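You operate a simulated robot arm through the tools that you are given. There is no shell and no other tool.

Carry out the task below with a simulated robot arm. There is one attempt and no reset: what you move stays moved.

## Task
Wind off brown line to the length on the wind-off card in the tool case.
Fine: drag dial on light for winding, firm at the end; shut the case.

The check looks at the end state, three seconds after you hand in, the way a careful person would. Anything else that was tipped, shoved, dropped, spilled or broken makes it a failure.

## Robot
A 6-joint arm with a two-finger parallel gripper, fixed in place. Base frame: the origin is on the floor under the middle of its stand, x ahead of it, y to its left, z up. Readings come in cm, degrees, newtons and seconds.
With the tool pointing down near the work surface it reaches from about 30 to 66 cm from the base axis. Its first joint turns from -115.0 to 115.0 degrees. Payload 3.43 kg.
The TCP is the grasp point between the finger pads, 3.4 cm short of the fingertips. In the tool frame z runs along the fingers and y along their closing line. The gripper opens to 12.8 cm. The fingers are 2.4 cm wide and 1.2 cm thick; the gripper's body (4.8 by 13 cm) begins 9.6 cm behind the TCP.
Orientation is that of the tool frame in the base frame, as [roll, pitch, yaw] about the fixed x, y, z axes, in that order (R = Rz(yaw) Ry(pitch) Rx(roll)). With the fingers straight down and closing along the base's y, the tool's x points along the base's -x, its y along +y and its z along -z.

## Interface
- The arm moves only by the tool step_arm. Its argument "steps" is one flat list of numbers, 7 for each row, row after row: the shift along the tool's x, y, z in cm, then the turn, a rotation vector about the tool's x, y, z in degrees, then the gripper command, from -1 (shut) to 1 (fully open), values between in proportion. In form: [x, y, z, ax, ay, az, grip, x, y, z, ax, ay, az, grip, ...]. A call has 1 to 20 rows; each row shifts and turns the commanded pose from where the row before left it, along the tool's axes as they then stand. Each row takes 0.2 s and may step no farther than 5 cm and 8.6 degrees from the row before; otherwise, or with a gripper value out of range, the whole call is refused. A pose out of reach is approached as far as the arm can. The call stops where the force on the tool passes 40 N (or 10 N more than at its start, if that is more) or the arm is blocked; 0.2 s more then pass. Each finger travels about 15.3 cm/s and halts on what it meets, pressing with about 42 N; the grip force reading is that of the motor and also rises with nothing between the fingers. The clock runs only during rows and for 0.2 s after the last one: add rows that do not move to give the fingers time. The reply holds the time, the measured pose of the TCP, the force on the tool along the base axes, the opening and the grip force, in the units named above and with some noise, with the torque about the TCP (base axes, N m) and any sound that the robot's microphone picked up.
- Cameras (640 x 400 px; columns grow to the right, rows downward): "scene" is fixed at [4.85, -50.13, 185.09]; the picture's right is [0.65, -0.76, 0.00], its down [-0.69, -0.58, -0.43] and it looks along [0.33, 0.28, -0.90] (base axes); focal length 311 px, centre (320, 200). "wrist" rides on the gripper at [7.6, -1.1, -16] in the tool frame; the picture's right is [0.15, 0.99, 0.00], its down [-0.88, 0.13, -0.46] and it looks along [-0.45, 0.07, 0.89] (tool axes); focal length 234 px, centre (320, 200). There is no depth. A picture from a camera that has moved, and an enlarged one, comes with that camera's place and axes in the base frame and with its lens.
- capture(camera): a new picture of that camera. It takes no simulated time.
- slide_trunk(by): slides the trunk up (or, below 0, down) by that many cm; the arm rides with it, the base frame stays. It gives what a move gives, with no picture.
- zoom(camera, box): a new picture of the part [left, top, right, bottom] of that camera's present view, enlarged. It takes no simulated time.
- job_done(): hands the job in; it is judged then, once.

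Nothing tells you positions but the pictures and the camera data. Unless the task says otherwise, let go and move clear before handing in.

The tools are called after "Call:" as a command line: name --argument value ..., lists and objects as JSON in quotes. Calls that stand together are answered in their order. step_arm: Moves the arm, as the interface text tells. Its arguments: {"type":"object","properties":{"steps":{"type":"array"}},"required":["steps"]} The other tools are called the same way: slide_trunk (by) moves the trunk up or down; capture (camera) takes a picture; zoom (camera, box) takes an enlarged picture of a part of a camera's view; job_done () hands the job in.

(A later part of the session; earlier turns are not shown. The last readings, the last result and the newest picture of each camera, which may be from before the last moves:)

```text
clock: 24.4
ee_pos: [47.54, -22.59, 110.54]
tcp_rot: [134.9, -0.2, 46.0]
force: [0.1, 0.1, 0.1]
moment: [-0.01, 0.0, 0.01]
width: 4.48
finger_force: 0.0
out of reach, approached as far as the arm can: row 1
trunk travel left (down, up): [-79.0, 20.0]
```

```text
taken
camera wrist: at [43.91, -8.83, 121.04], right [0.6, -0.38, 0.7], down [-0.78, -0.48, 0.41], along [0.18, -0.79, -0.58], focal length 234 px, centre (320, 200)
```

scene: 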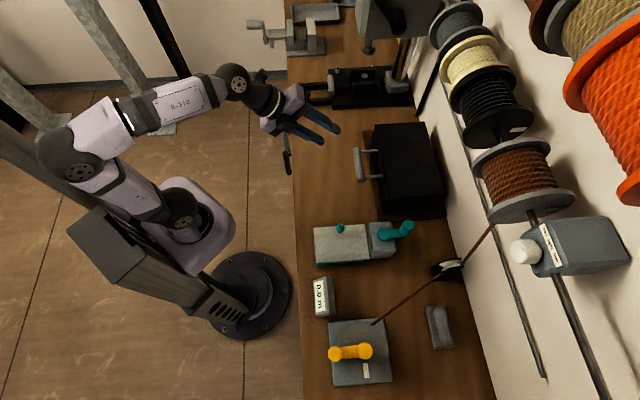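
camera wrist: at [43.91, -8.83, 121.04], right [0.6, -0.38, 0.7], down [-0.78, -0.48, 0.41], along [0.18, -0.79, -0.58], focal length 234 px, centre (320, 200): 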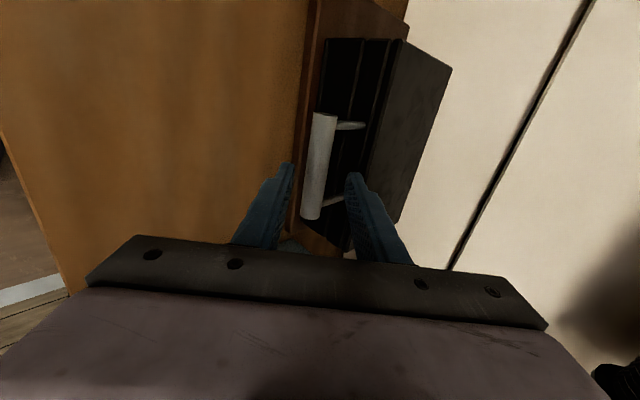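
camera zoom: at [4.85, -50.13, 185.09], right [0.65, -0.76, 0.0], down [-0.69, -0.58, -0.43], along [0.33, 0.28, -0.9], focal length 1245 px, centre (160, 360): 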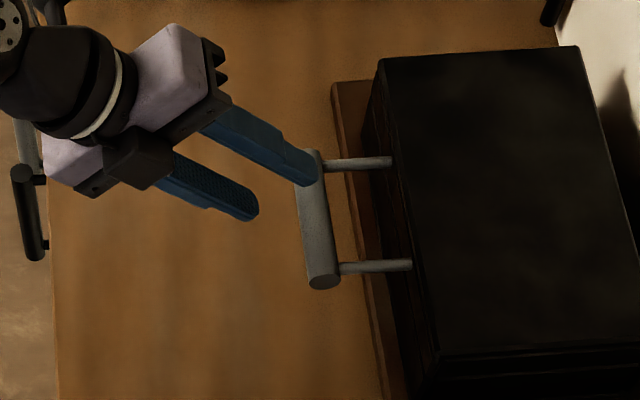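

The bar sits centred between the fingers along the tool axis. I'll advance the last 6.5 cm and close on it.

Call:
step_arm --steps '[0, -0.1, 2, 0, 0, 0, -0.3, 0, 0, 2, 0, 0, 0, -0.3, 0, 0, 1.5, 0, 0, 0, -0.3, 0, 0, 1, 0, 0, 0, -0.3, 0, 0, 0, 0, 0, 0, -0.3]'

Call:
zoom --camera "scene" --box '[300, 110, 420, 210]'

Call:
capture --camera "wrist"

```text
clock: 25.6
ee_pos: [50.76, -25.66, 105.93]
tcp_rot: [134.9, -0.3, 46.1]
force: [-0.2, -0.5, 0.3]
moment: [0.01, 0.01, -0.01]
width: 4.47
finger_force: 0.1
trunk travel left (down, up): [-79.0, 20.0]
```

```text
4.00 times, centred on (360, 160) of scene
camera zoom: at [4.85, -50.13, 185.09], right [0.65, -0.76, 0.0], down [-0.69, -0.58, -0.43], along [0.33, 0.28, -0.9], focal length 1245 px, centre (160, 360)
```

zoom: 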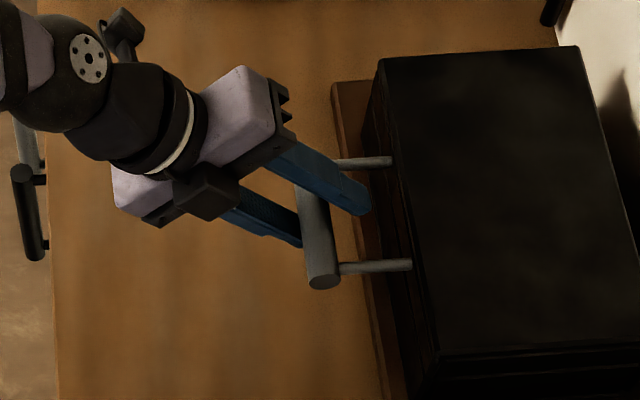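

```text
taken
camera wrist: at [47.22, -11.93, 116.4], right [0.6, -0.38, 0.7], down [-0.78, -0.48, 0.41], along [0.18, -0.79, -0.58], focal length 234 px, centre (320, 200)
```

wrist: 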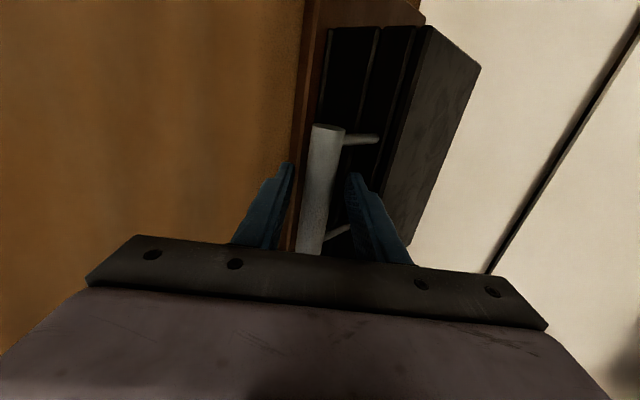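

The fingers straddle the bar with no contact force. Closing now.

Call:
step_arm --steps '[0, 0, 0, 0, 0, 0, -0.5, 0, 0, 0, 0, 0, 0, -0.6, 0, 0, 0, 0, 0, 0, -0.7, 0, 0, 0, 0, 0, 0, -1, 0, 0, 0, 0, 0, 0, -1]'

Call:
zoom --camera "wrist" --box '[240, 0, 500, 260]'

```text
clock: 26.8
ee_pos: [50.71, -25.72, 105.75]
tcp_rot: [134.9, -0.1, 46.0]
force: [-3.2, 3.5, -4.1]
moment: [0.65, -0.08, -0.66]
width: 2.37
finger_force: 45.0
trunk travel left (down, up): [-79.0, 20.0]
```

```text
1.54 times, centred on (370, 130) of wrist
camera zoom: at [47.19, -11.9, 116.38], right [0.6, -0.38, 0.7], down [-0.78, -0.48, 0.41], along [0.17, -0.79, -0.58], focal length 360 px, centre (243, 308)
```

zoom: 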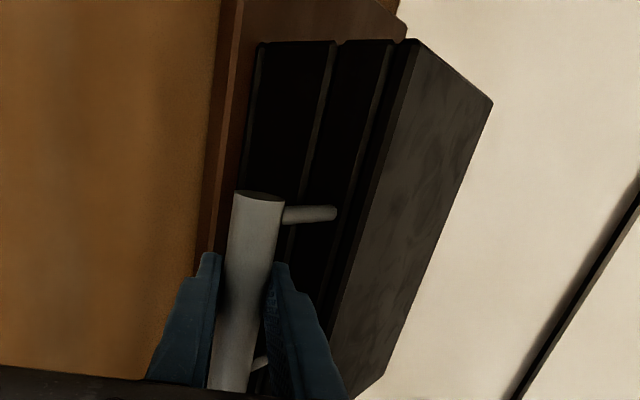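

The bar is held at 2.4 cm. I'll test by lifting gently 1.5 cm and watching the force, to see whether the lid hinges up.

Call:
step_arm --steps '[0, 0.35, -0.35, 0, 0, 0, -1, 0, 0.35, -0.35, 0, 0, 0, -1, 0, 0.35, -0.35, 0, 0, 0, -1, 0, 0, 0, 0, 0, 0, -1]'

Call:
zoom --camera "scene" --box '[330, 100, 470, 220]'

Call:
zoom --camera "wrist" --box '[240, 0, 500, 260]'

```text
clock: 27.8
ee_pos: [50.79, -25.83, 107.3]
tcp_rot: [135.1, 0.0, 46.1]
force: [2.6, -0.4, -3.9]
moment: [0.39, -0.03, -0.86]
width: 2.36
finger_force: 44.9
trunk travel left (down, up): [-79.0, 20.0]
```

```text
3.33 times, centred on (400, 160) of scene
camera zoom: at [4.85, -50.13, 185.09], right [0.65, -0.76, 0.0], down [-0.69, -0.58, -0.43], along [0.33, 0.28, -0.9], focal length 1038 px, centre (53, 333)
```

zoom: 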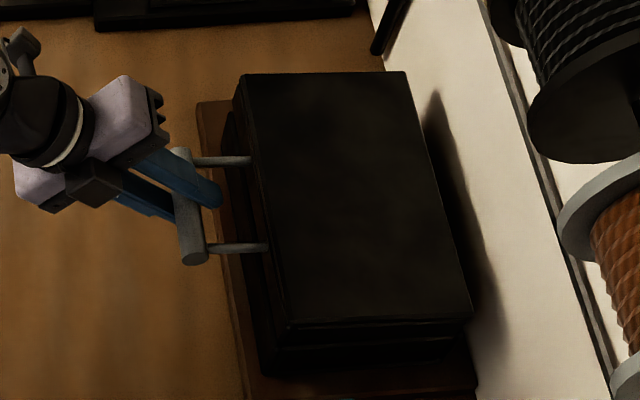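

```text
1.54 times, centred on (370, 130) of wrist
camera zoom: at [47.25, -11.98, 117.9], right [0.6, -0.38, 0.7], down [-0.78, -0.48, 0.41], along [0.18, -0.79, -0.58], focal length 360 px, centre (243, 308)
```

zoom: 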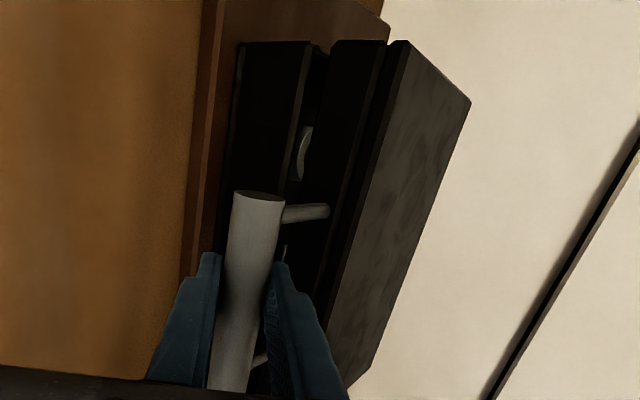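

The lid hinges up easily and something pale is visible inside. I'll follow the hinge arc upward.

Call:
step_arm --steps '[0, 0.877, -0.573, 0, 0, 0, -1, 0, 0.877, -0.573, 0, 0, 0, -1, 0, 0.955, -0.502, 0, 0, 0, -1, 0, 0.955, -0.502, 0, 0, 0, -1, 0, 0.908, -0.378, 0, 0, 0, -1, 0, 0.908, -0.378, 0, 0, 0, -1, 0, 0.94, -0.297, 0, 0, 0, -1, 0, 0.94, -0.297, 0, 0, 0, -1, 0, 0, 0, 0, 0, 0, -1]'

Call:
zoom --camera "scene" --box '[330, 80, 490, 220]'

Call:
capture --camera "wrist"

```text
clock: 29.8
ee_pos: [52.57, -27.58, 115.04]
tcp_rot: [134.9, -0.1, 46.1]
force: [-3.4, 4.0, -0.6]
moment: [0.24, 0.03, -0.97]
width: 2.36
finger_force: 44.8
trunk travel left (down, up): [-79.0, 20.0]
```

```text
2.86 times, centred on (410, 150) of scene
camera zoom: at [4.85, -50.13, 185.09], right [0.65, -0.76, 0.0], down [-0.69, -0.58, -0.43], along [0.33, 0.28, -0.9], focal length 889 px, centre (63, 343)
```

zoom: 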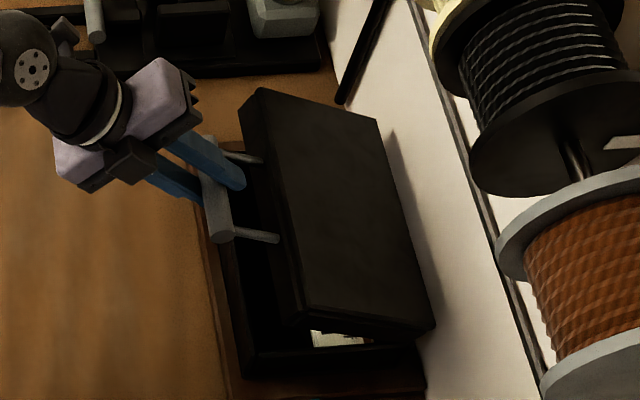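

```text
taken
camera wrist: at [49.05, -13.78, 125.59], right [0.6, -0.38, 0.7], down [-0.78, -0.48, 0.41], along [0.18, -0.79, -0.58], focal length 234 px, centre (320, 200)
```

wrist: 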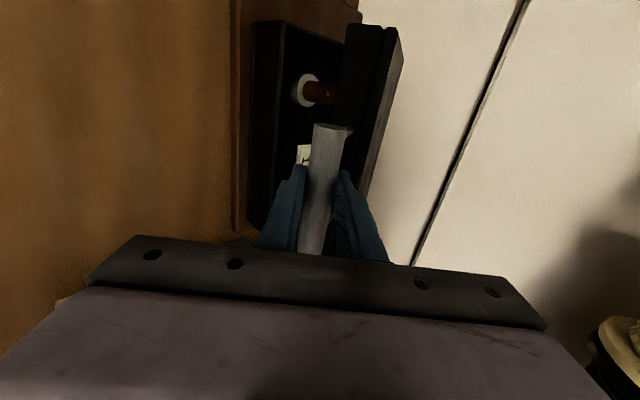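

The lid follows smoothly and a white card is showing inside the case. I'll keep opening.

Call:
step_arm --steps '[0, 0.958, -0.21, 0, 0, 0, -1, 0, 0.958, -0.21, 0, 0, 0, -1, 0, 0.976, -0.128, 0, 0, 0, -1, 0, 0.976, -0.128, 0, 0, 0, -1, 0, 0.983, -0.05, 0, 0, 0, -1, 0, 0.983, -0.05, 0, 0, 0, -1, 0, 0.98, 0.046, 0, 0, 0, -1, 0, 0.98, 0.046, 0, 0, 0, -1, 0, 0.98, 0.131, 0, 0, 0, -1, 0, 0.98, 0.131, 0, 0, 0, -1, 0, 0, 0, 0, 0, 0, -1]'

Call:
zoom --camera "scene" --box '[330, 80, 490, 220]'

Call:
capture --camera "wrist"

```text
clock: 32.2
ee_pos: [57.36, -32.29, 122.21]
tcp_rot: [134.9, -0.1, 46.2]
force: [-3.7, -1.1, -1.7]
moment: [0.17, -0.05, -0.97]
width: 2.36
finger_force: 45.1
trunk travel left (down, up): [-79.0, 20.0]
```

```text
2.86 times, centred on (410, 150) of scene
camera zoom: at [4.85, -50.13, 185.09], right [0.65, -0.76, 0.0], down [-0.69, -0.58, -0.43], along [0.33, 0.28, -0.9], focal length 889 px, centre (63, 343)
```

zoom: 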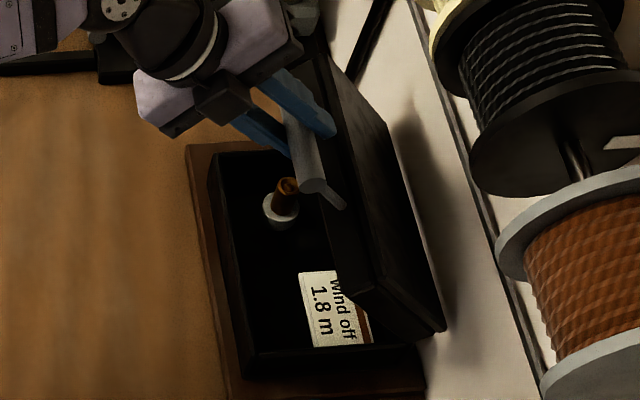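

```text
taken
camera wrist: at [53.81, -18.53, 132.76], right [0.6, -0.38, 0.7], down [-0.78, -0.48, 0.41], along [0.18, -0.79, -0.58], focal length 234 px, centre (320, 200)
```

wrist: 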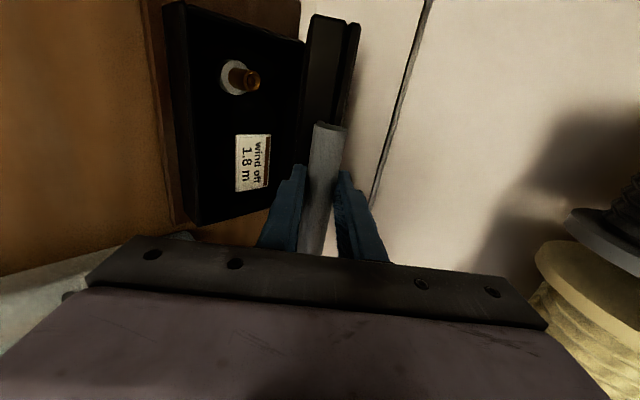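

The card is now readable and seems to say "Wind off 1.8 m". I'll enlarge it from both cameras to be certain of the figure.

Call:
zoom --camera "wrist" --box '[220, 120, 290, 200]'

Call:
zoom --camera "scene" --box '[395, 165, 435, 210]'

Call:
zoom --camera "wrist" --box '[150, 0, 330, 230]'

```text
5.00 times, centred on (255, 160) of wrist
camera zoom: at [53.81, -18.53, 132.76], right [0.6, -0.38, 0.7], down [-0.78, -0.48, 0.41], along [0.18, -0.79, -0.58], focal length 1171 px, centre (645, 400)
```

zoom: 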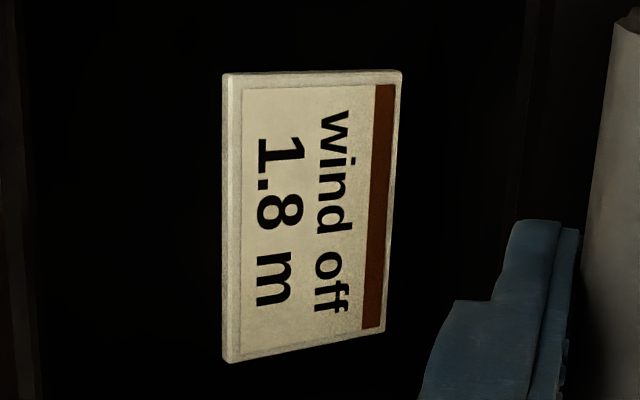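

```text
8.89 times, centred on (415, 188) of scene
camera zoom: at [4.85, -50.13, 185.09], right [0.65, -0.76, 0.0], down [-0.69, -0.58, -0.43], along [0.33, 0.28, -0.9], focal length 2767 px, centre (-524, 311)
```

zoom: 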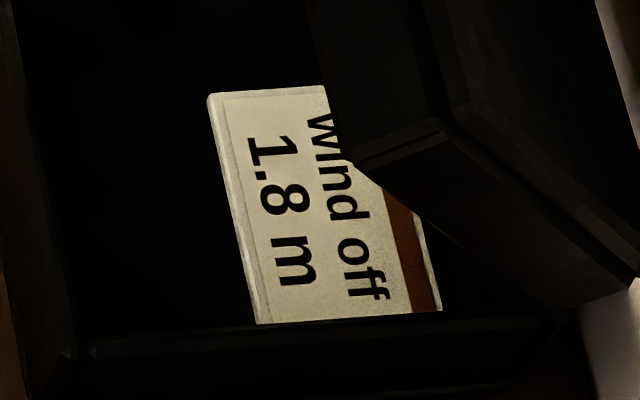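

```text
1.74 times, centred on (240, 115) of wrist
camera zoom: at [53.81, -18.53, 132.76], right [0.6, -0.38, 0.7], down [-0.78, -0.48, 0.41], along [0.18, -0.79, -0.58], focal length 407 px, centre (459, 348)
```

zoom: 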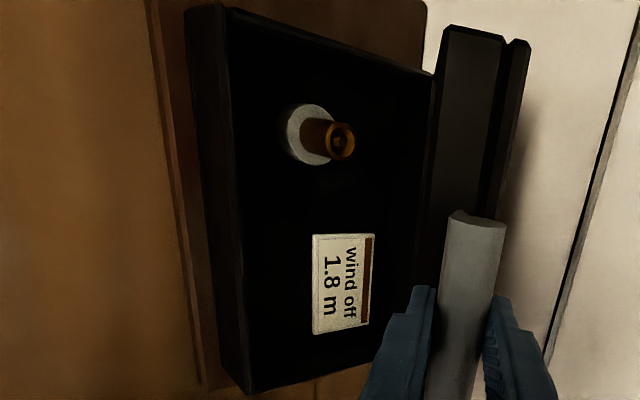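

The card, which carries a brown stripe, clearly says "wind off 1.8 m". Now I'll lower the lid back along the same arc while still holding it.

Call:
step_arm --steps '[0, -0.98, -0.131, 0, 0, 0, -1, 0, -0.98, -0.131, 0, 0, 0, -1, 0, -0.98, -0.046, 0, 0, 0, -1, 0, -0.98, -0.046, 0, 0, 0, -1, 0, -0.983, 0.05, 0, 0, 0, -1, 0, -0.983, 0.05, 0, 0, 0, -1, 0, -0.976, 0.128, 0, 0, 0, -1, 0, -0.976, 0.128, 0, 0, 0, -1, 0, -0.958, 0.21, 0, 0, 0, -1, 0, -0.958, 0.21, 0, 0, 0, -1, 0, -0.94, 0.297, 0, 0, 0, -1, 0, -0.94, 0.297, 0, 0, 0, -1, 0, -0.908, 0.378, 0, 0, 0, -1, 0, -0.908, 0.378, 0, 0, 0, -1, 0, -0.955, 0.502, 0, 0, 0, -1, 0, -0.955, 0.502, 0, 0, 0, -1, 0, 0, 0, 0, 0, 0, -1]'

Call:
zoom --camera "scene" --box '[330, 80, 490, 220]'

```text
clock: 35.8
ee_pos: [51.04, -26.02, 109.3]
tcp_rot: [135.0, -0.1, 46.2]
force: [4.4, 2.6, 1.5]
moment: [0.49, -0.94, -0.11]
width: 2.34
finger_force: 44.9
trunk travel left (down, up): [-79.0, 20.0]
```

```text
2.86 times, centred on (410, 150) of scene
camera zoom: at [4.85, -50.13, 185.09], right [0.65, -0.76, 0.0], down [-0.69, -0.58, -0.43], along [0.33, 0.28, -0.9], focal length 889 px, centre (63, 343)
```

zoom: 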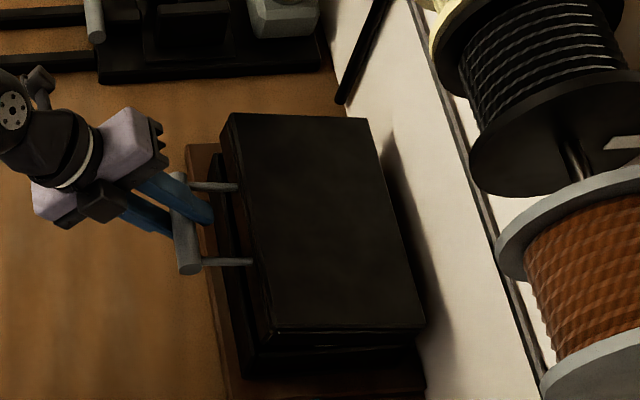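

Call:
step_arm --steps '[0, -0.877, 0.573, 0, 0, 0, -1, 0, -0.877, 0.573, 0, 0, 0, -1, 0, -0.35, 0.35, 0, 0, 0, -1, 0, -0.35, 0.35, 0, 0, 0, -1, 0, -0.35, 0.35, 0, 0, 0, -1, 0, 0, 0, 0, 0, 0, -1]'

Call:
zoom --camera "scene" --box '[330, 80, 490, 220]'

Call:
zoom --camera "wrist" --box '[240, 0, 500, 260]'

```text
clock: 37.2
ee_pos: [50.52, -25.63, 105.88]
tcp_rot: [135.0, -0.1, 46.1]
force: [0.2, 6.8, 1.3]
moment: [0.51, -0.57, -0.32]
width: 2.35
finger_force: 45.0
trunk travel left (down, up): [-79.0, 20.0]
```

```text
2.86 times, centred on (410, 150) of scene
camera zoom: at [4.85, -50.13, 185.09], right [0.65, -0.76, 0.0], down [-0.69, -0.58, -0.43], along [0.33, 0.28, -0.9], focal length 889 px, centre (63, 343)
```

zoom: 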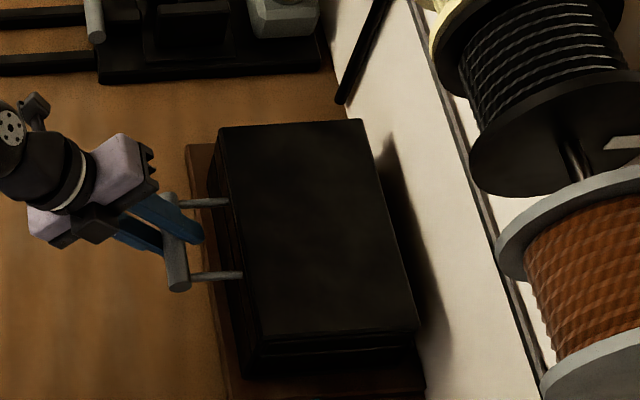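

```text
1.54 times, centred on (370, 130) of wrist
camera zoom: at [47.12, -11.86, 116.33], right [0.6, -0.38, 0.7], down [-0.78, -0.48, 0.41], along [0.18, -0.79, -0.58], focal length 360 px, centre (243, 308)
```

zoom: 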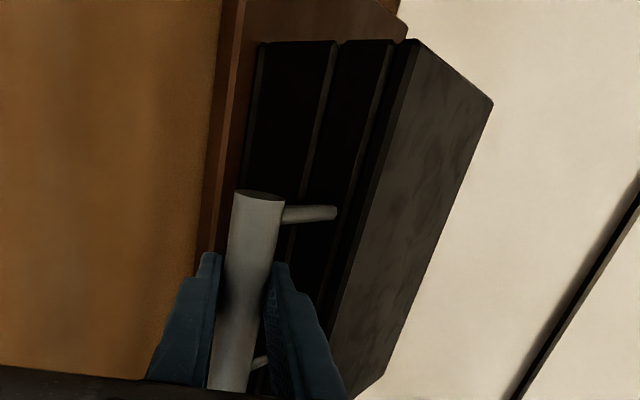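

The lid looks fully seated, matching the earlier closed view. I'll press down slightly to be sure, then release and back out along the tool axis.

Call:
step_arm --steps '[0, -0.15, 0.15, 0, 0, 0, -1, 0, 0, 0, 0, 0, 0, -1, 0, 0, 0, 0, 0, 0, -0.6, 0, 0, 0, 0, 0, 0, -0.4, 0, 0, 0, 0, 0, 0, -0.3, 0, 0, 0, 0, 0, 0, -0.3]'

Call:
zoom --camera "scene" --box '[330, 80, 490, 220]'

Call:
zoom --camera "wrist" --box '[240, 0, 500, 260]'

```text
clock: 38.6
ee_pos: [50.73, -25.75, 105.58]
tcp_rot: [135.0, 0.0, 46.0]
force: [0.3, -0.2, -0.5]
moment: [-0.01, 0.02, -0.07]
width: 4.49
finger_force: 0.1
trunk travel left (down, up): [-79.0, 20.0]
```

```text
2.86 times, centred on (410, 150) of scene
camera zoom: at [4.85, -50.13, 185.09], right [0.65, -0.76, 0.0], down [-0.69, -0.58, -0.43], along [0.33, 0.28, -0.9], focal length 889 px, centre (63, 343)
```

zoom: 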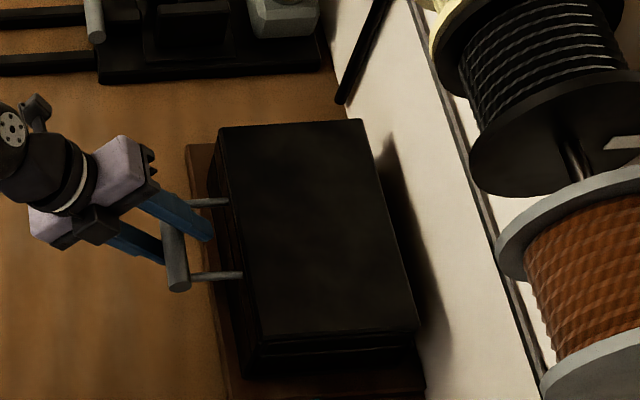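

```text
1.54 times, centred on (370, 130) of wrist
camera zoom: at [47.17, -11.98, 116.14], right [0.6, -0.38, 0.7], down [-0.78, -0.48, 0.41], along [0.18, -0.79, -0.58], focal length 360 px, centre (243, 308)
```

zoom: 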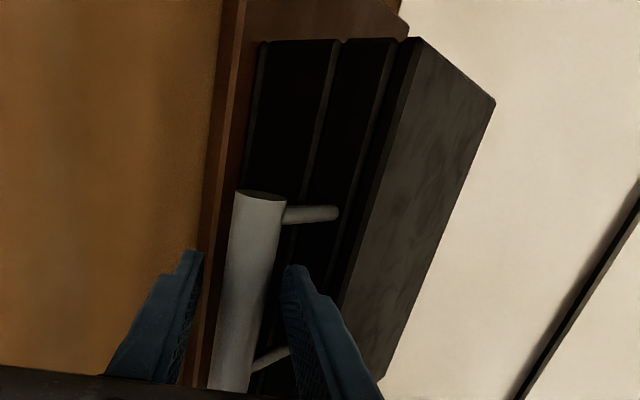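

The case is shut with the handle released. I'll back out along the tool axis, raise the tool and return it to vertical.

Call:
step_arm --steps '[0, 0, -2, 0, 0, 0, -0.3, 0, 0, -3, 0, 0, 0, -0.3, 0, 0, -3, 0, 0, 0, -0.3, 0, 0, -3, 0, 0, 0, -0.3, 0, 1, -3, 0, 0, 0, -0.3, 0, 1, -2, 7.5, 0, 0, -0.3, 0, 0, -1, 7.5, 0, 0, -0.3, 0, 0, 0, 7.5, 0, 0, -0.3, 0, 0, 0, 7.5, 0, 0, -0.3, 0, 0, 0, 7.5, 0, 0, -0.3, 0, 0, 0, 7.5, 0, 0, -0.3, 0, 0, 0, 0, 0, 0, -0.3]'

Call:
capture --camera "scene"

Call:
capture --camera "wrist"

```text
clock: 41.2
ee_pos: [43.06, -18.47, 119.13]
tcp_rot: [-180.0, -0.1, 46.2]
force: [-1.1, -0.6, -0.8]
moment: [0.0, 0.05, -0.02]
width: 4.46
finger_force: 0.0
trunk travel left (down, up): [-79.0, 20.0]
```

```text
taken
```

scene: 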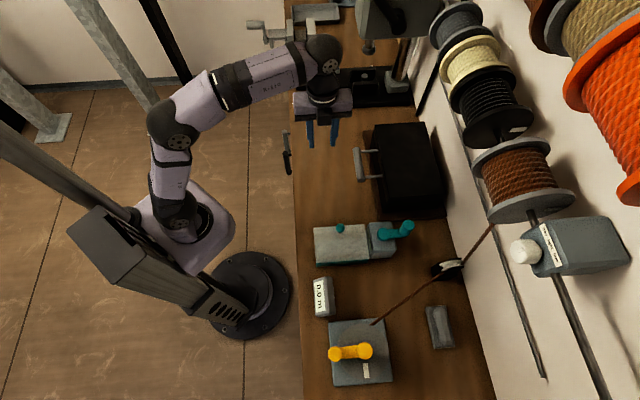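

```text
taken
camera wrist: at [47.4, -12.29, 135.18], right [0.81, -0.58, 0.0], down [-0.52, -0.73, 0.45], along [-0.26, -0.37, -0.89], focal length 234 px, centre (320, 200)
```

wrist: 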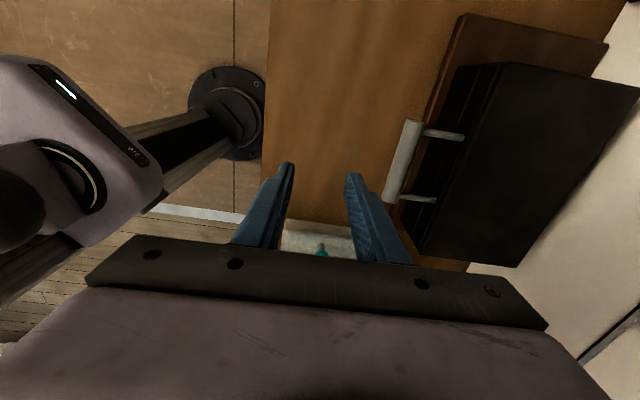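

Next I'll rotate the gripper back to face the wall and travel across to the winder at a safe height.

Call:
step_arm --steps '[0, 0, -1, 0, 0, -8.2, -0.3, 0, 0, -1, 0, 0, -8.2, -0.3, 0, 0, -1, 0, 0, -8.2, -0.3, 0, 0, -1, 0, 0, -8.2, -0.3, 0, 0, -1, 0, 0, -8.2, -0.3, 0, 0, 0, 0, 0, -8.2, -0.3, 0, 0, 0, 0, 0, -8.2, -0.3, 0, 0, 0, 0, 0, -8.2, -0.3, 0, 0, 0, 0, 0, -8.2, -0.3, 0, 0, 0, 0, 0, -8.2, -0.3, 0, 0, 0, 0, 0, -7.0, -0.3, 0, 0, 0, 0, 0, 0, -0.3]'

Call:
step_arm --steps '[0, -4, 0, 0, 0, 0, -0.3, 0, -4.5, 0, 0, 0, 0, -0.3, 0, -4.5, 0, 0, 0, 0, -0.3, 0, -4.5, 0, 0, 0, 0, -0.3, 0, -4.5, 0, 0, 0, 0, -0.3, 0, -4.5, 0, 0, 0, 0, -0.3, 0, -4.5, 0, 0, 0, 0, -0.3, 0, -4.5, 0, 0, 0, 0, -0.3, 0, -4.5, 0, 0, 0, 0, -0.3, 0, -4.5, 0, 0, 0, 0, -0.3, 0, -3, 0, 0, 0, 0, -0.3, 0, 0, 0, 0, 0, 0, -0.3]'

Call:
capture --camera "wrist"

Call:
capture --camera "scene"

```text
clock: 43.8
ee_pos: [43.14, -18.5, 124.08]
tcp_rot: [179.9, 0.0, 135.2]
force: [-0.3, 0.7, 0.4]
moment: [-0.03, -0.02, 0.03]
width: 4.44
finger_force: 0.0
trunk travel left (down, up): [-79.0, 20.0]
```

```text
clock: 46.4
ee_pos: [9.02, -48.97, 120.93]
tcp_rot: [179.9, 0.2, 135.1]
force: [-0.6, -0.5, 0.8]
moment: [0.0, 0.03, 0.02]
width: 4.47
finger_force: 0.0
out of reach, approached as far as the arm can: row 9, 10, 11
trunk travel left (down, up): [-79.0, 20.0]
```

```text
taken
camera wrist: at [2.91, -44.4, 136.98], right [0.59, 0.8, 0.0], down [0.72, -0.53, 0.46], along [0.37, -0.27, -0.89], focal length 234 px, centre (320, 200)
```

wrist: 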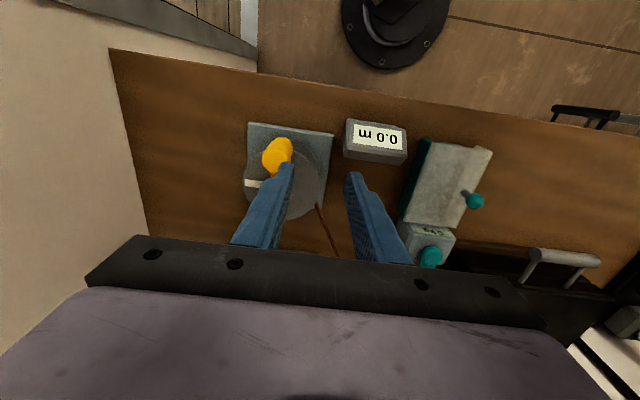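

```text
taken
```

scene: 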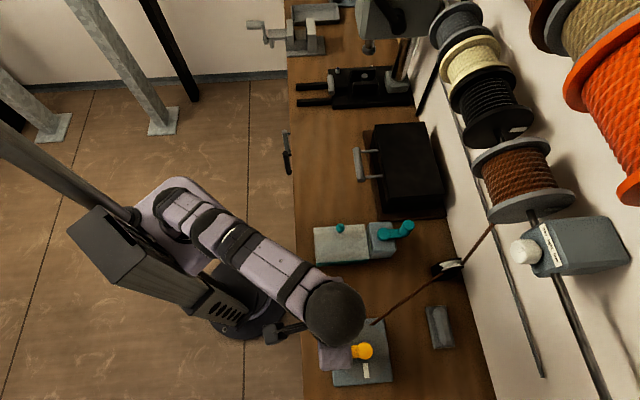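

At this height the arm is at its outer reach because the trunk is low. I'll raise the trunk so the winder comes comfortably within reach.

Call:
slide_trunk --by 18

Call:
capture --camera "wrist"

```text
clock: 48.4
ee_pos: [9.15, -49.08, 139.14]
tcp_rot: [-180.0, 0.1, 135.1]
force: [0.6, 0.2, 0.3]
moment: [0.04, 0.0, 0.02]
width: 4.47
finger_force: 0.1
trunk travel left (down, up): [-97.0, 2.0]
```

```text
taken
camera wrist: at [2.94, -44.41, 154.97], right [0.59, 0.8, 0.0], down [0.71, -0.53, 0.46], along [0.37, -0.27, -0.89], focal length 234 px, centre (320, 200)
```

wrist: 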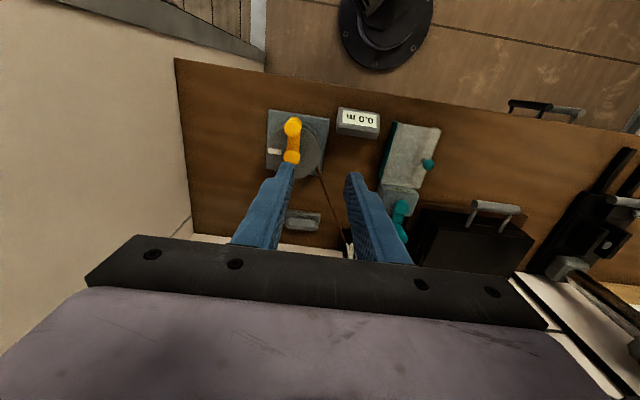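

Now I'll move above the crank knob (expected near p=42.0, q=−33.3, top z≈112) and open the fingers wider.

Call:
step_arm --steps '[-0.3, -1.7, 3, 0, 0, 0, 0.0, -0.3, -1.7, 3, 0, 0, 0, 0.0, -0.3, -1.7, 3, 0, 0, 0, 0.0, 0, 0, 3, 0, 0, 0, 0.0, 0, 0, 3, 0, 0, 0, 0.0, 0, 0, 0, 0, 0, 0, 0.0]'

Call:
capture --camera "wrist"

Call:
capture --camera "scene"

```text
clock: 49.8
ee_pos: [6.17, -52.97, 124.02]
tcp_rot: [-179.9, 0.2, 135.1]
force: [-0.3, -0.1, 0.2]
moment: [-0.01, 0.03, -0.05]
width: 6.4
finger_force: 0.0
trunk travel left (down, up): [-97.0, 2.0]
```

```text
taken
camera wrist: at [-0.04, -48.63, 139.96], right [0.59, 0.8, 0.0], down [0.71, -0.53, 0.46], along [0.37, -0.27, -0.89], focal length 234 px, centre (320, 200)
```

wrist: 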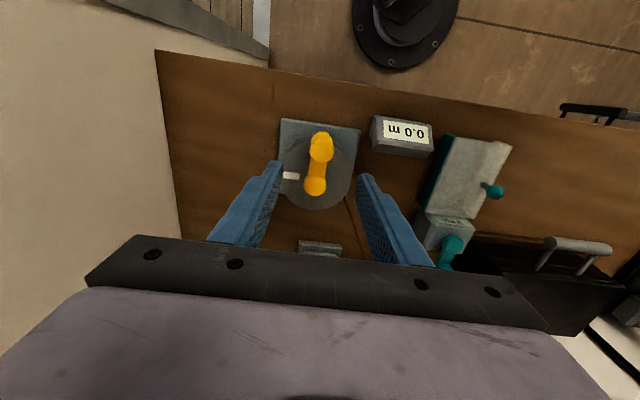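

```text
taken
```

scene: 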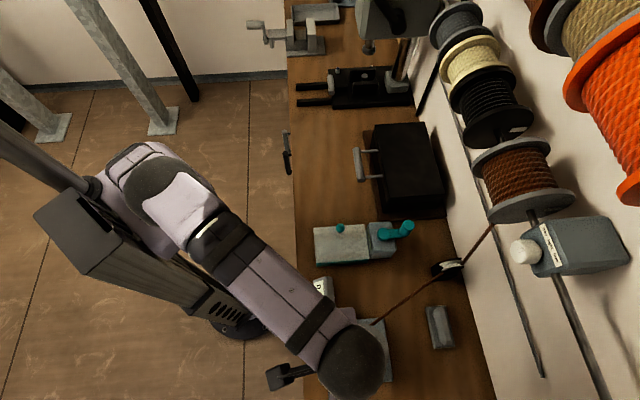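

Call:
zoom --camera "wrist" --box '[260, 100, 380, 220]'

Call:
zoom --camera "wrist" --box '[360, 100, 520, 280]'

```text
3.33 times, centred on (320, 160) of wrist
camera zoom: at [-0.04, -48.63, 139.96], right [0.59, 0.8, 0.0], down [0.71, -0.53, 0.46], along [0.37, -0.27, -0.89], focal length 781 px, centre (320, 333)
```

zoom: 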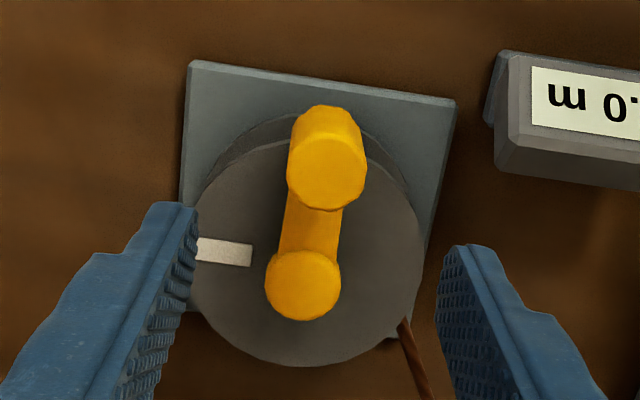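

```text
2.22 times, centred on (440, 190) of wrist
camera zoom: at [-0.04, -48.63, 139.96], right [0.59, 0.8, 0.0], down [0.71, -0.53, 0.46], along [0.37, -0.27, -0.89], focal length 520 px, centre (53, 222)
```

zoom: 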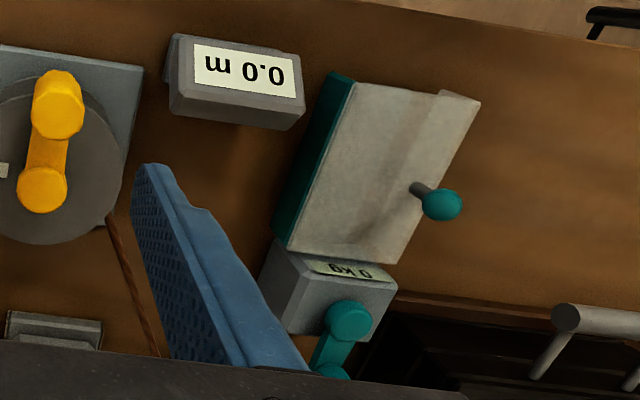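

The knob is centred under the gripper: it is about 2.8 cm wide, from z≈107 to 112, with the hub at p≈49.3, q≈−33. I'll descend around it and close.

Call:
step_arm --steps '[-0.2, 0.1, 3, 0, 0, 0, 0.0, 0, 0, 3, 0, 0, 0, 0.0, 0, 0, 2.5, 0, 0, 0, 0.0, 0, 0, 2.5, 0, 0, 0, 0.0, 0, 0, 1.9, 0, 0, 0, 0.0, 0, 0, 0, 0, 0, 0, 0.0]'

Call:
capture --camera "wrist"

Call:
zoom --camera "scene" --box '[300, 270, 440, 400]'

```text
clock: 51.2
ee_pos: [6.31, -53.33, 111.09]
tcp_rot: [180.0, 0.2, 135.1]
force: [-1.1, 0.5, -0.7]
moment: [0.01, 0.02, 0.02]
width: 6.42
finger_force: 0.1
trunk travel left (down, up): [-97.0, 2.0]
```

```text
taken
camera wrist: at [0.2, -48.77, 127.0], right [0.59, 0.8, 0.0], down [0.71, -0.53, 0.46], along [0.37, -0.27, -0.89], focal length 234 px, centre (320, 200)
```

wrist: 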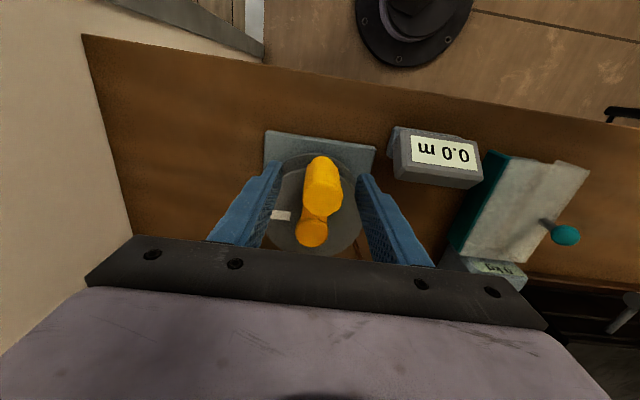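

```text
3.08 times, centred on (370, 335) of scene
camera zoom: at [4.85, -50.13, 185.09], right [0.65, -0.76, 0.0], down [-0.69, -0.58, -0.43], along [0.33, 0.28, -0.9], focal length 958 px, centre (166, -215)
```

zoom: 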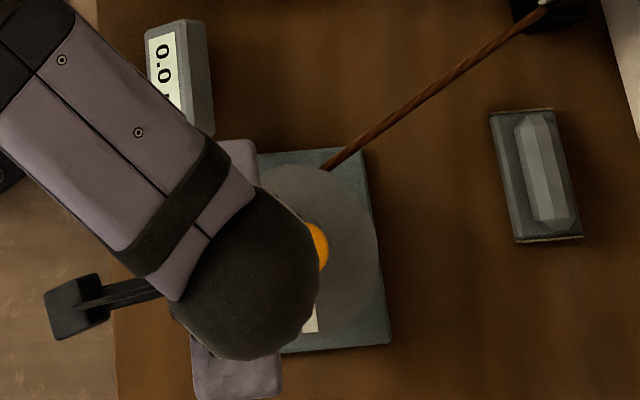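

Positioned around the knob, with the counter clearly visible in the wrist view. Closing on the knob.

Call:
step_arm --steps '[0, 0.1, 0, 0, 0, 0, -0.3, 0, 0, 0, 0, 0, 0, -0.45, 0, 0, 0, 0, 0, 0, -0.55, 0, 0, 0, 0, 0, 0, -1, 0, 0, 0, 0, 0, 0, -1]'

Call:
zoom --camera "wrist" --box '[240, 110, 500, 260]'

```text
clock: 52.4
ee_pos: [6.53, -53.1, 111.22]
tcp_rot: [179.9, 0.0, 135.1]
force: [1.1, 1.4, -0.3]
moment: [-0.07, -0.05, 0.01]
width: 2.97
finger_force: 45.2
trunk travel left (down, up): [-97.0, 2.0]
```

```text
2.46 times, centred on (370, 185) of wrist
camera zoom: at [0.32, -48.71, 127.05], right [0.59, 0.8, 0.0], down [0.71, -0.53, 0.46], along [0.37, -0.27, -0.89], focal length 576 px, centre (197, 237)
```

zoom: 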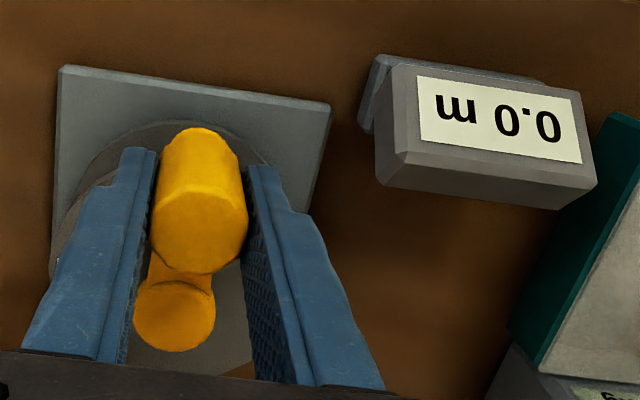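

The knob is held. From the way the line meets the drum, winding on should be counter-clockwise seen from above, so I'll try the first 20° and watch the force, line and counter.

Call:
step_arm --steps '[-0.03, -0.63, 0, 0, 0, 0, -1, -0.08, -0.627, 0, 0, 0, 0, -1, -0.14, -0.617, 0, 0, 0, 0, -1, -0.19, -0.602, 0, 0, 0, 0, -1, 0, 0, 0, 0, 0, 0, -1]'

Call:
capture --camera "wrist"

Call:
zoom --camera "scene" --box '[300, 200, 500, 400]'

```text
clock: 53.6
ee_pos: [5.14, -55.25, 111.09]
tcp_rot: [179.9, 0.0, 135.1]
force: [0.6, 3.9, -7.4]
moment: [-0.59, -0.34, 0.01]
width: 2.96
finger_force: 45.0
trunk travel left (down, up): [-97.0, 2.0]
```

```text
taken
camera wrist: at [-1.08, -50.75, 127.05], right [0.59, 0.8, 0.0], down [0.71, -0.53, 0.46], along [0.37, -0.27, -0.89], focal length 234 px, centre (320, 200)
```

wrist: 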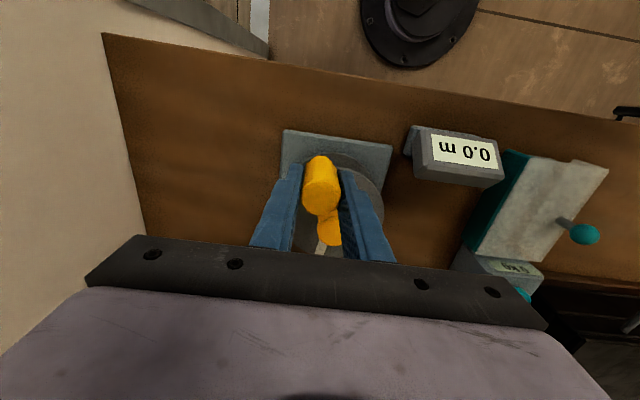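

```text
2.00 times, centred on (400, 300) of scene
camera zoom: at [4.85, -50.13, 185.09], right [0.65, -0.76, 0.0], down [-0.69, -0.58, -0.43], along [0.33, 0.28, -0.9], focal length 623 px, centre (160, 0)
```

zoom: 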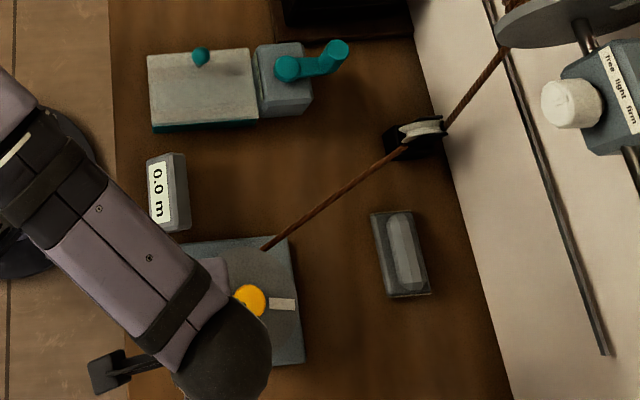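

Call:
zoom --camera "wrist" --box '[240, 100, 420, 270]'

Call:
zoom --camera "scene" --box '[320, 300, 420, 390]'

```text
2.35 times, centred on (330, 185) of wrist
camera zoom: at [-1.08, -50.75, 127.05], right [0.59, 0.8, 0.0], down [0.71, -0.53, 0.46], along [0.37, -0.27, -0.89], focal length 551 px, centre (296, 235)
```

zoom: 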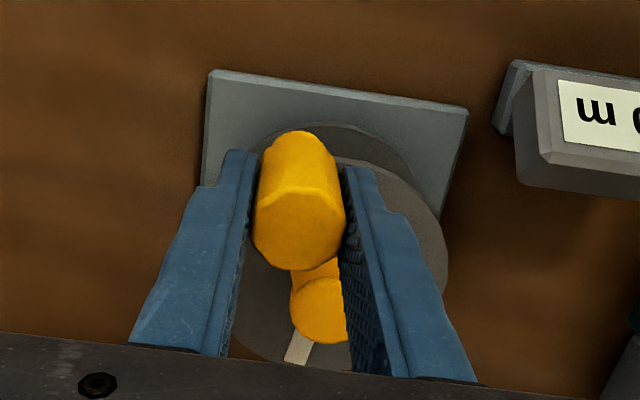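

```text
4.44 times, centred on (370, 345) of scene
camera zoom: at [4.85, -50.13, 185.09], right [0.65, -0.76, 0.0], down [-0.69, -0.58, -0.43], along [0.33, 0.28, -0.9], focal length 1384 px, centre (98, -444)
```

zoom: 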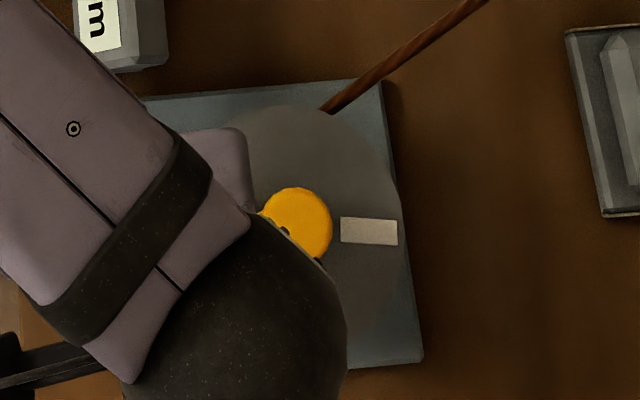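

The reel's white mark has turned about 90° for 20° of crank, so the reel is geared up roughly 4:1, and 1.8 m will take well under two crank turns. I'll go on in small steps and watch the counter.

Call:
step_arm --steps '[-0.242, -0.584, 0, 0, 0, 0, -1, -0.292, -0.56, 0, 0, 0, 0, -1, 0, 0, 0, 0, 0, 0, -1]'

Call:
capture --camera "wrist"

Call:
zoom --camera "scene" --box '[320, 300, 420, 390]'

```text
clock: 54.4
ee_pos: [4.64, -56.48, 111.05]
tcp_rot: [180.0, 0.1, 135.1]
force: [2.1, 3.2, -7.0]
moment: [0.18, 0.19, 0.0]
width: 2.95
finger_force: 45.2
trunk travel left (down, up): [-97.0, 2.0]
```

```text
taken
camera wrist: at [-1.51, -51.97, 127.06], right [0.59, 0.8, 0.0], down [0.72, -0.53, 0.46], along [0.37, -0.27, -0.89], focal length 234 px, centre (320, 200)
```

wrist: 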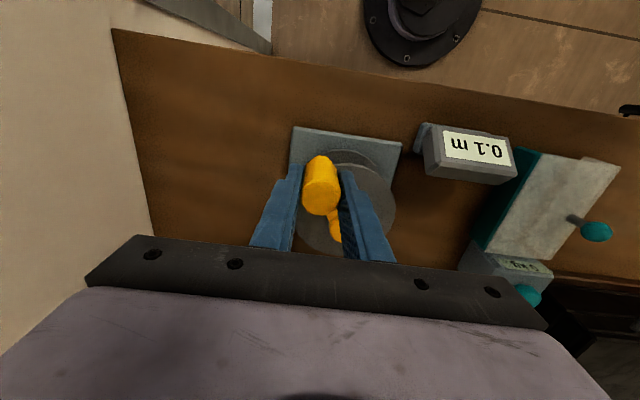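

```text
4.44 times, centred on (370, 345) of scene
camera zoom: at [4.85, -50.13, 185.09], right [0.65, -0.76, 0.0], down [-0.69, -0.58, -0.43], along [0.33, 0.28, -0.9], focal length 1384 px, centre (98, -444)
```

zoom: 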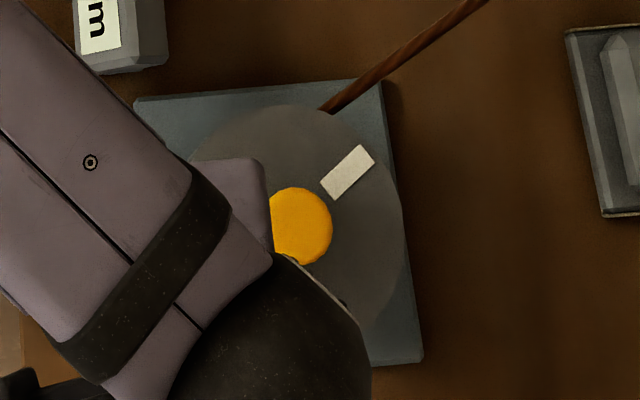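

The counter now reads 0.1 m, so the direction is right. I'll continue around the circle and check the counter as I go.

Call:
step_arm --steps '[-0.724, -1.034, 0, 0, 0, 0, -1, -0.892, -0.892, 0, 0, 0, 0, -1, -1.034, -0.724, 0, 0, 0, 0, -1, -1.144, -0.534, 0, 0, 0, 0, -1, 0, 0, 0, 0, 0, 0, -1]'

Call:
capture --camera "wrist"

Call:
zoom --camera "scene" --box '[320, 300, 420, 390]'

```text
clock: 55.6
ee_pos: [4.7, -59.85, 111.08]
tcp_rot: [-179.9, 0.0, 135.0]
force: [-11.1, 1.5, 4.4]
moment: [1.15, 0.44, 0.04]
width: 2.96
finger_force: 44.7
out of reach, approached as far as the arm can: row 4
trunk travel left (down, up): [-97.0, 2.0]
```

```text
taken
camera wrist: at [-1.46, -55.35, 127.06], right [0.6, 0.8, 0.0], down [0.72, -0.53, 0.46], along [0.37, -0.27, -0.89], focal length 234 px, centre (320, 200)
```

wrist: 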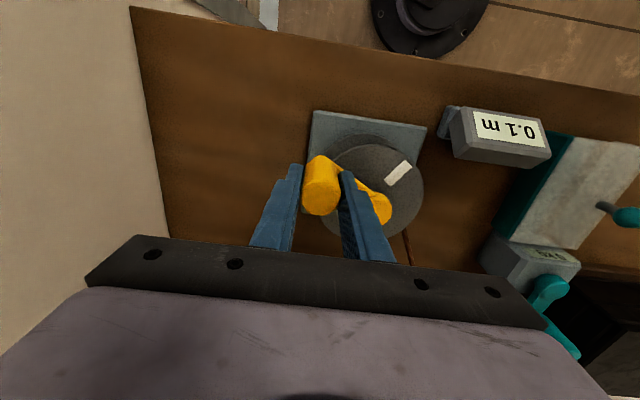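

```text
4.44 times, centred on (370, 345) of scene
camera zoom: at [4.85, -50.13, 185.09], right [0.65, -0.76, 0.0], down [-0.69, -0.58, -0.43], along [0.33, 0.28, -0.9], focal length 1384 px, centre (98, -444)
```

zoom: 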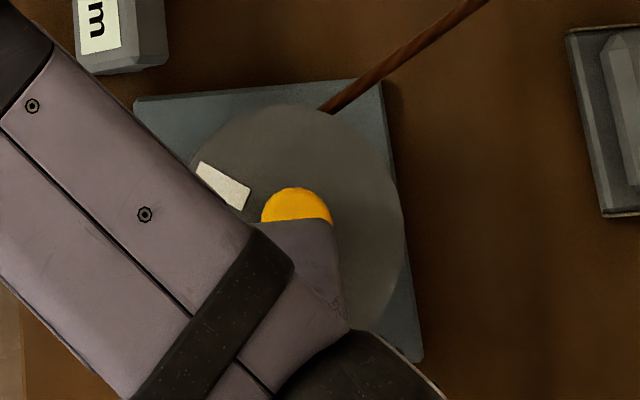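

The arm reached its limit on the far side of the circle with the tool vertical. I'll release the knob, check that the counter holds, and then tilt the tool forward, which extends the reach.

Call:
step_arm --steps '[0, 0, 0, 0, 0, 0, -0.5, 0, 0, 0, 0, 0, 0, -0.2, 0, 0, 0, 0, 0, 0, 0.0, 0, 0, 0, 0, 0, 0, 0.0]'

Call:
capture --camera "wrist"

Call:
slide_trunk --by 0

```text
clock: 56.6
ee_pos: [5.15, -59.99, 111.0]
tcp_rot: [180.0, 0.2, 135.2]
force: [0.0, -0.5, -0.2]
moment: [0.04, 0.0, -0.01]
width: 6.39
finger_force: 0.0
trunk travel left (down, up): [-97.0, 2.0]
```

```text
taken
camera wrist: at [-1.11, -55.42, 126.93], right [0.59, 0.8, 0.0], down [0.71, -0.53, 0.46], along [0.37, -0.27, -0.89], focal length 234 px, centre (320, 200)
```

wrist: 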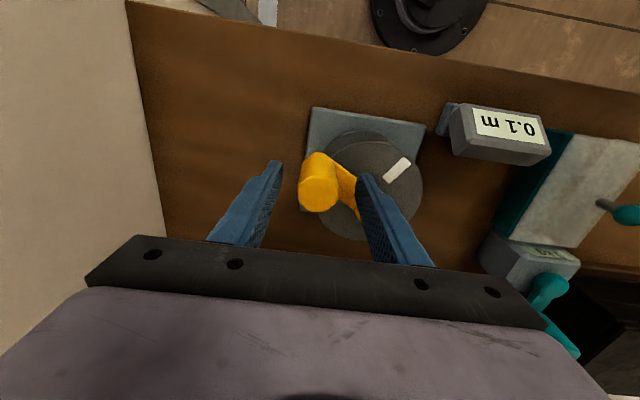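

```text
clock: 57.1
ee_pos: [5.17, -59.91, 110.89]
tcp_rot: [180.0, 0.1, 135.1]
force: [0.0, -0.2, -1.0]
moment: [0.01, -0.03, 0.0]
width: 6.39
finger_force: 0.0
trunk travel left (down, up): [-97.0, 2.0]
```

The counter holds at 0.1 m with the knob free. I'll enlarge the knob to measure where it is exactly.

Call:
zoom --camera "wrist" --box '[270, 120, 430, 250]'

```text
3.08 times, centred on (350, 185) of wrist
camera zoom: at [-1.11, -55.43, 126.93], right [0.59, 0.8, 0.0], down [0.71, -0.53, 0.46], along [0.37, -0.27, -0.89], focal length 720 px, centre (228, 246)
```

zoom: 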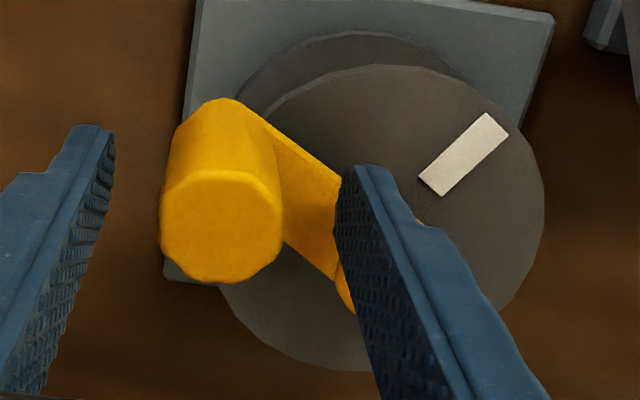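

The knob measures at p=45.5, q=−39.0, which fits a 7.2 cm crank circle about p=49.3, q=−33.0. I'll centre the open fingers on it and tilt the tool 30° forward.

Call:
step_arm --steps '[0.53, -0.33, -0.3, 0, 0, 0, 0.0, 0, 0, 0, 0, -7.5, 0, 0.0, 0, 0, 0, 0, -7.5, 0, 0.0, 0, 0, 0, 0, -7.5, 0, 0.0, 0, 0, 0, 0, -7.5, 0, 0.0, 0, 0, 0, 0, 0, 0, 0.0]'

Call:
capture --camera "wrist"

Call:
capture --camera "scene"

```text
clock: 58.5
ee_pos: [4.52, -59.89, 111.31]
tcp_rot: [-180.0, 30.2, 135.1]
force: [-0.5, 0.3, -0.1]
moment: [-0.02, -0.03, 0.01]
width: 6.42
finger_force: 0.1
trunk travel left (down, up): [-97.0, 2.0]
```

```text
taken
camera wrist: at [-6.62, -50.38, 121.25], right [0.61, 0.79, -0.07], down [0.47, -0.28, 0.84], along [0.64, -0.54, -0.54], focal length 234 px, centre (320, 200)
```

wrist: 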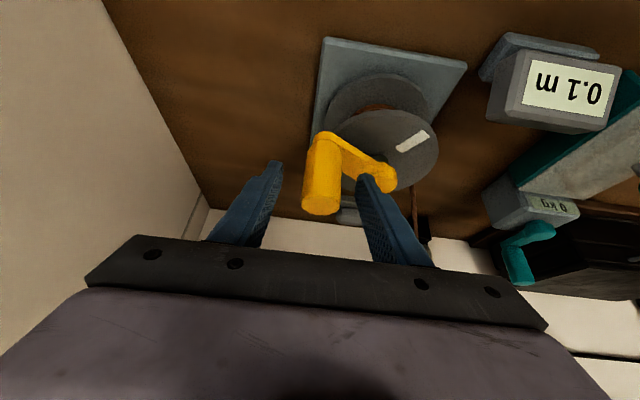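

```text
taken
```

scene: 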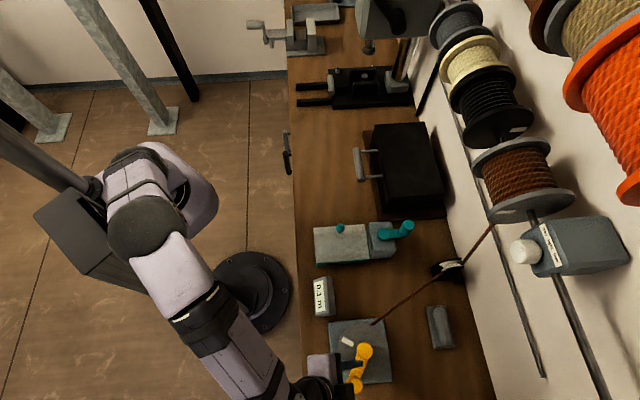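

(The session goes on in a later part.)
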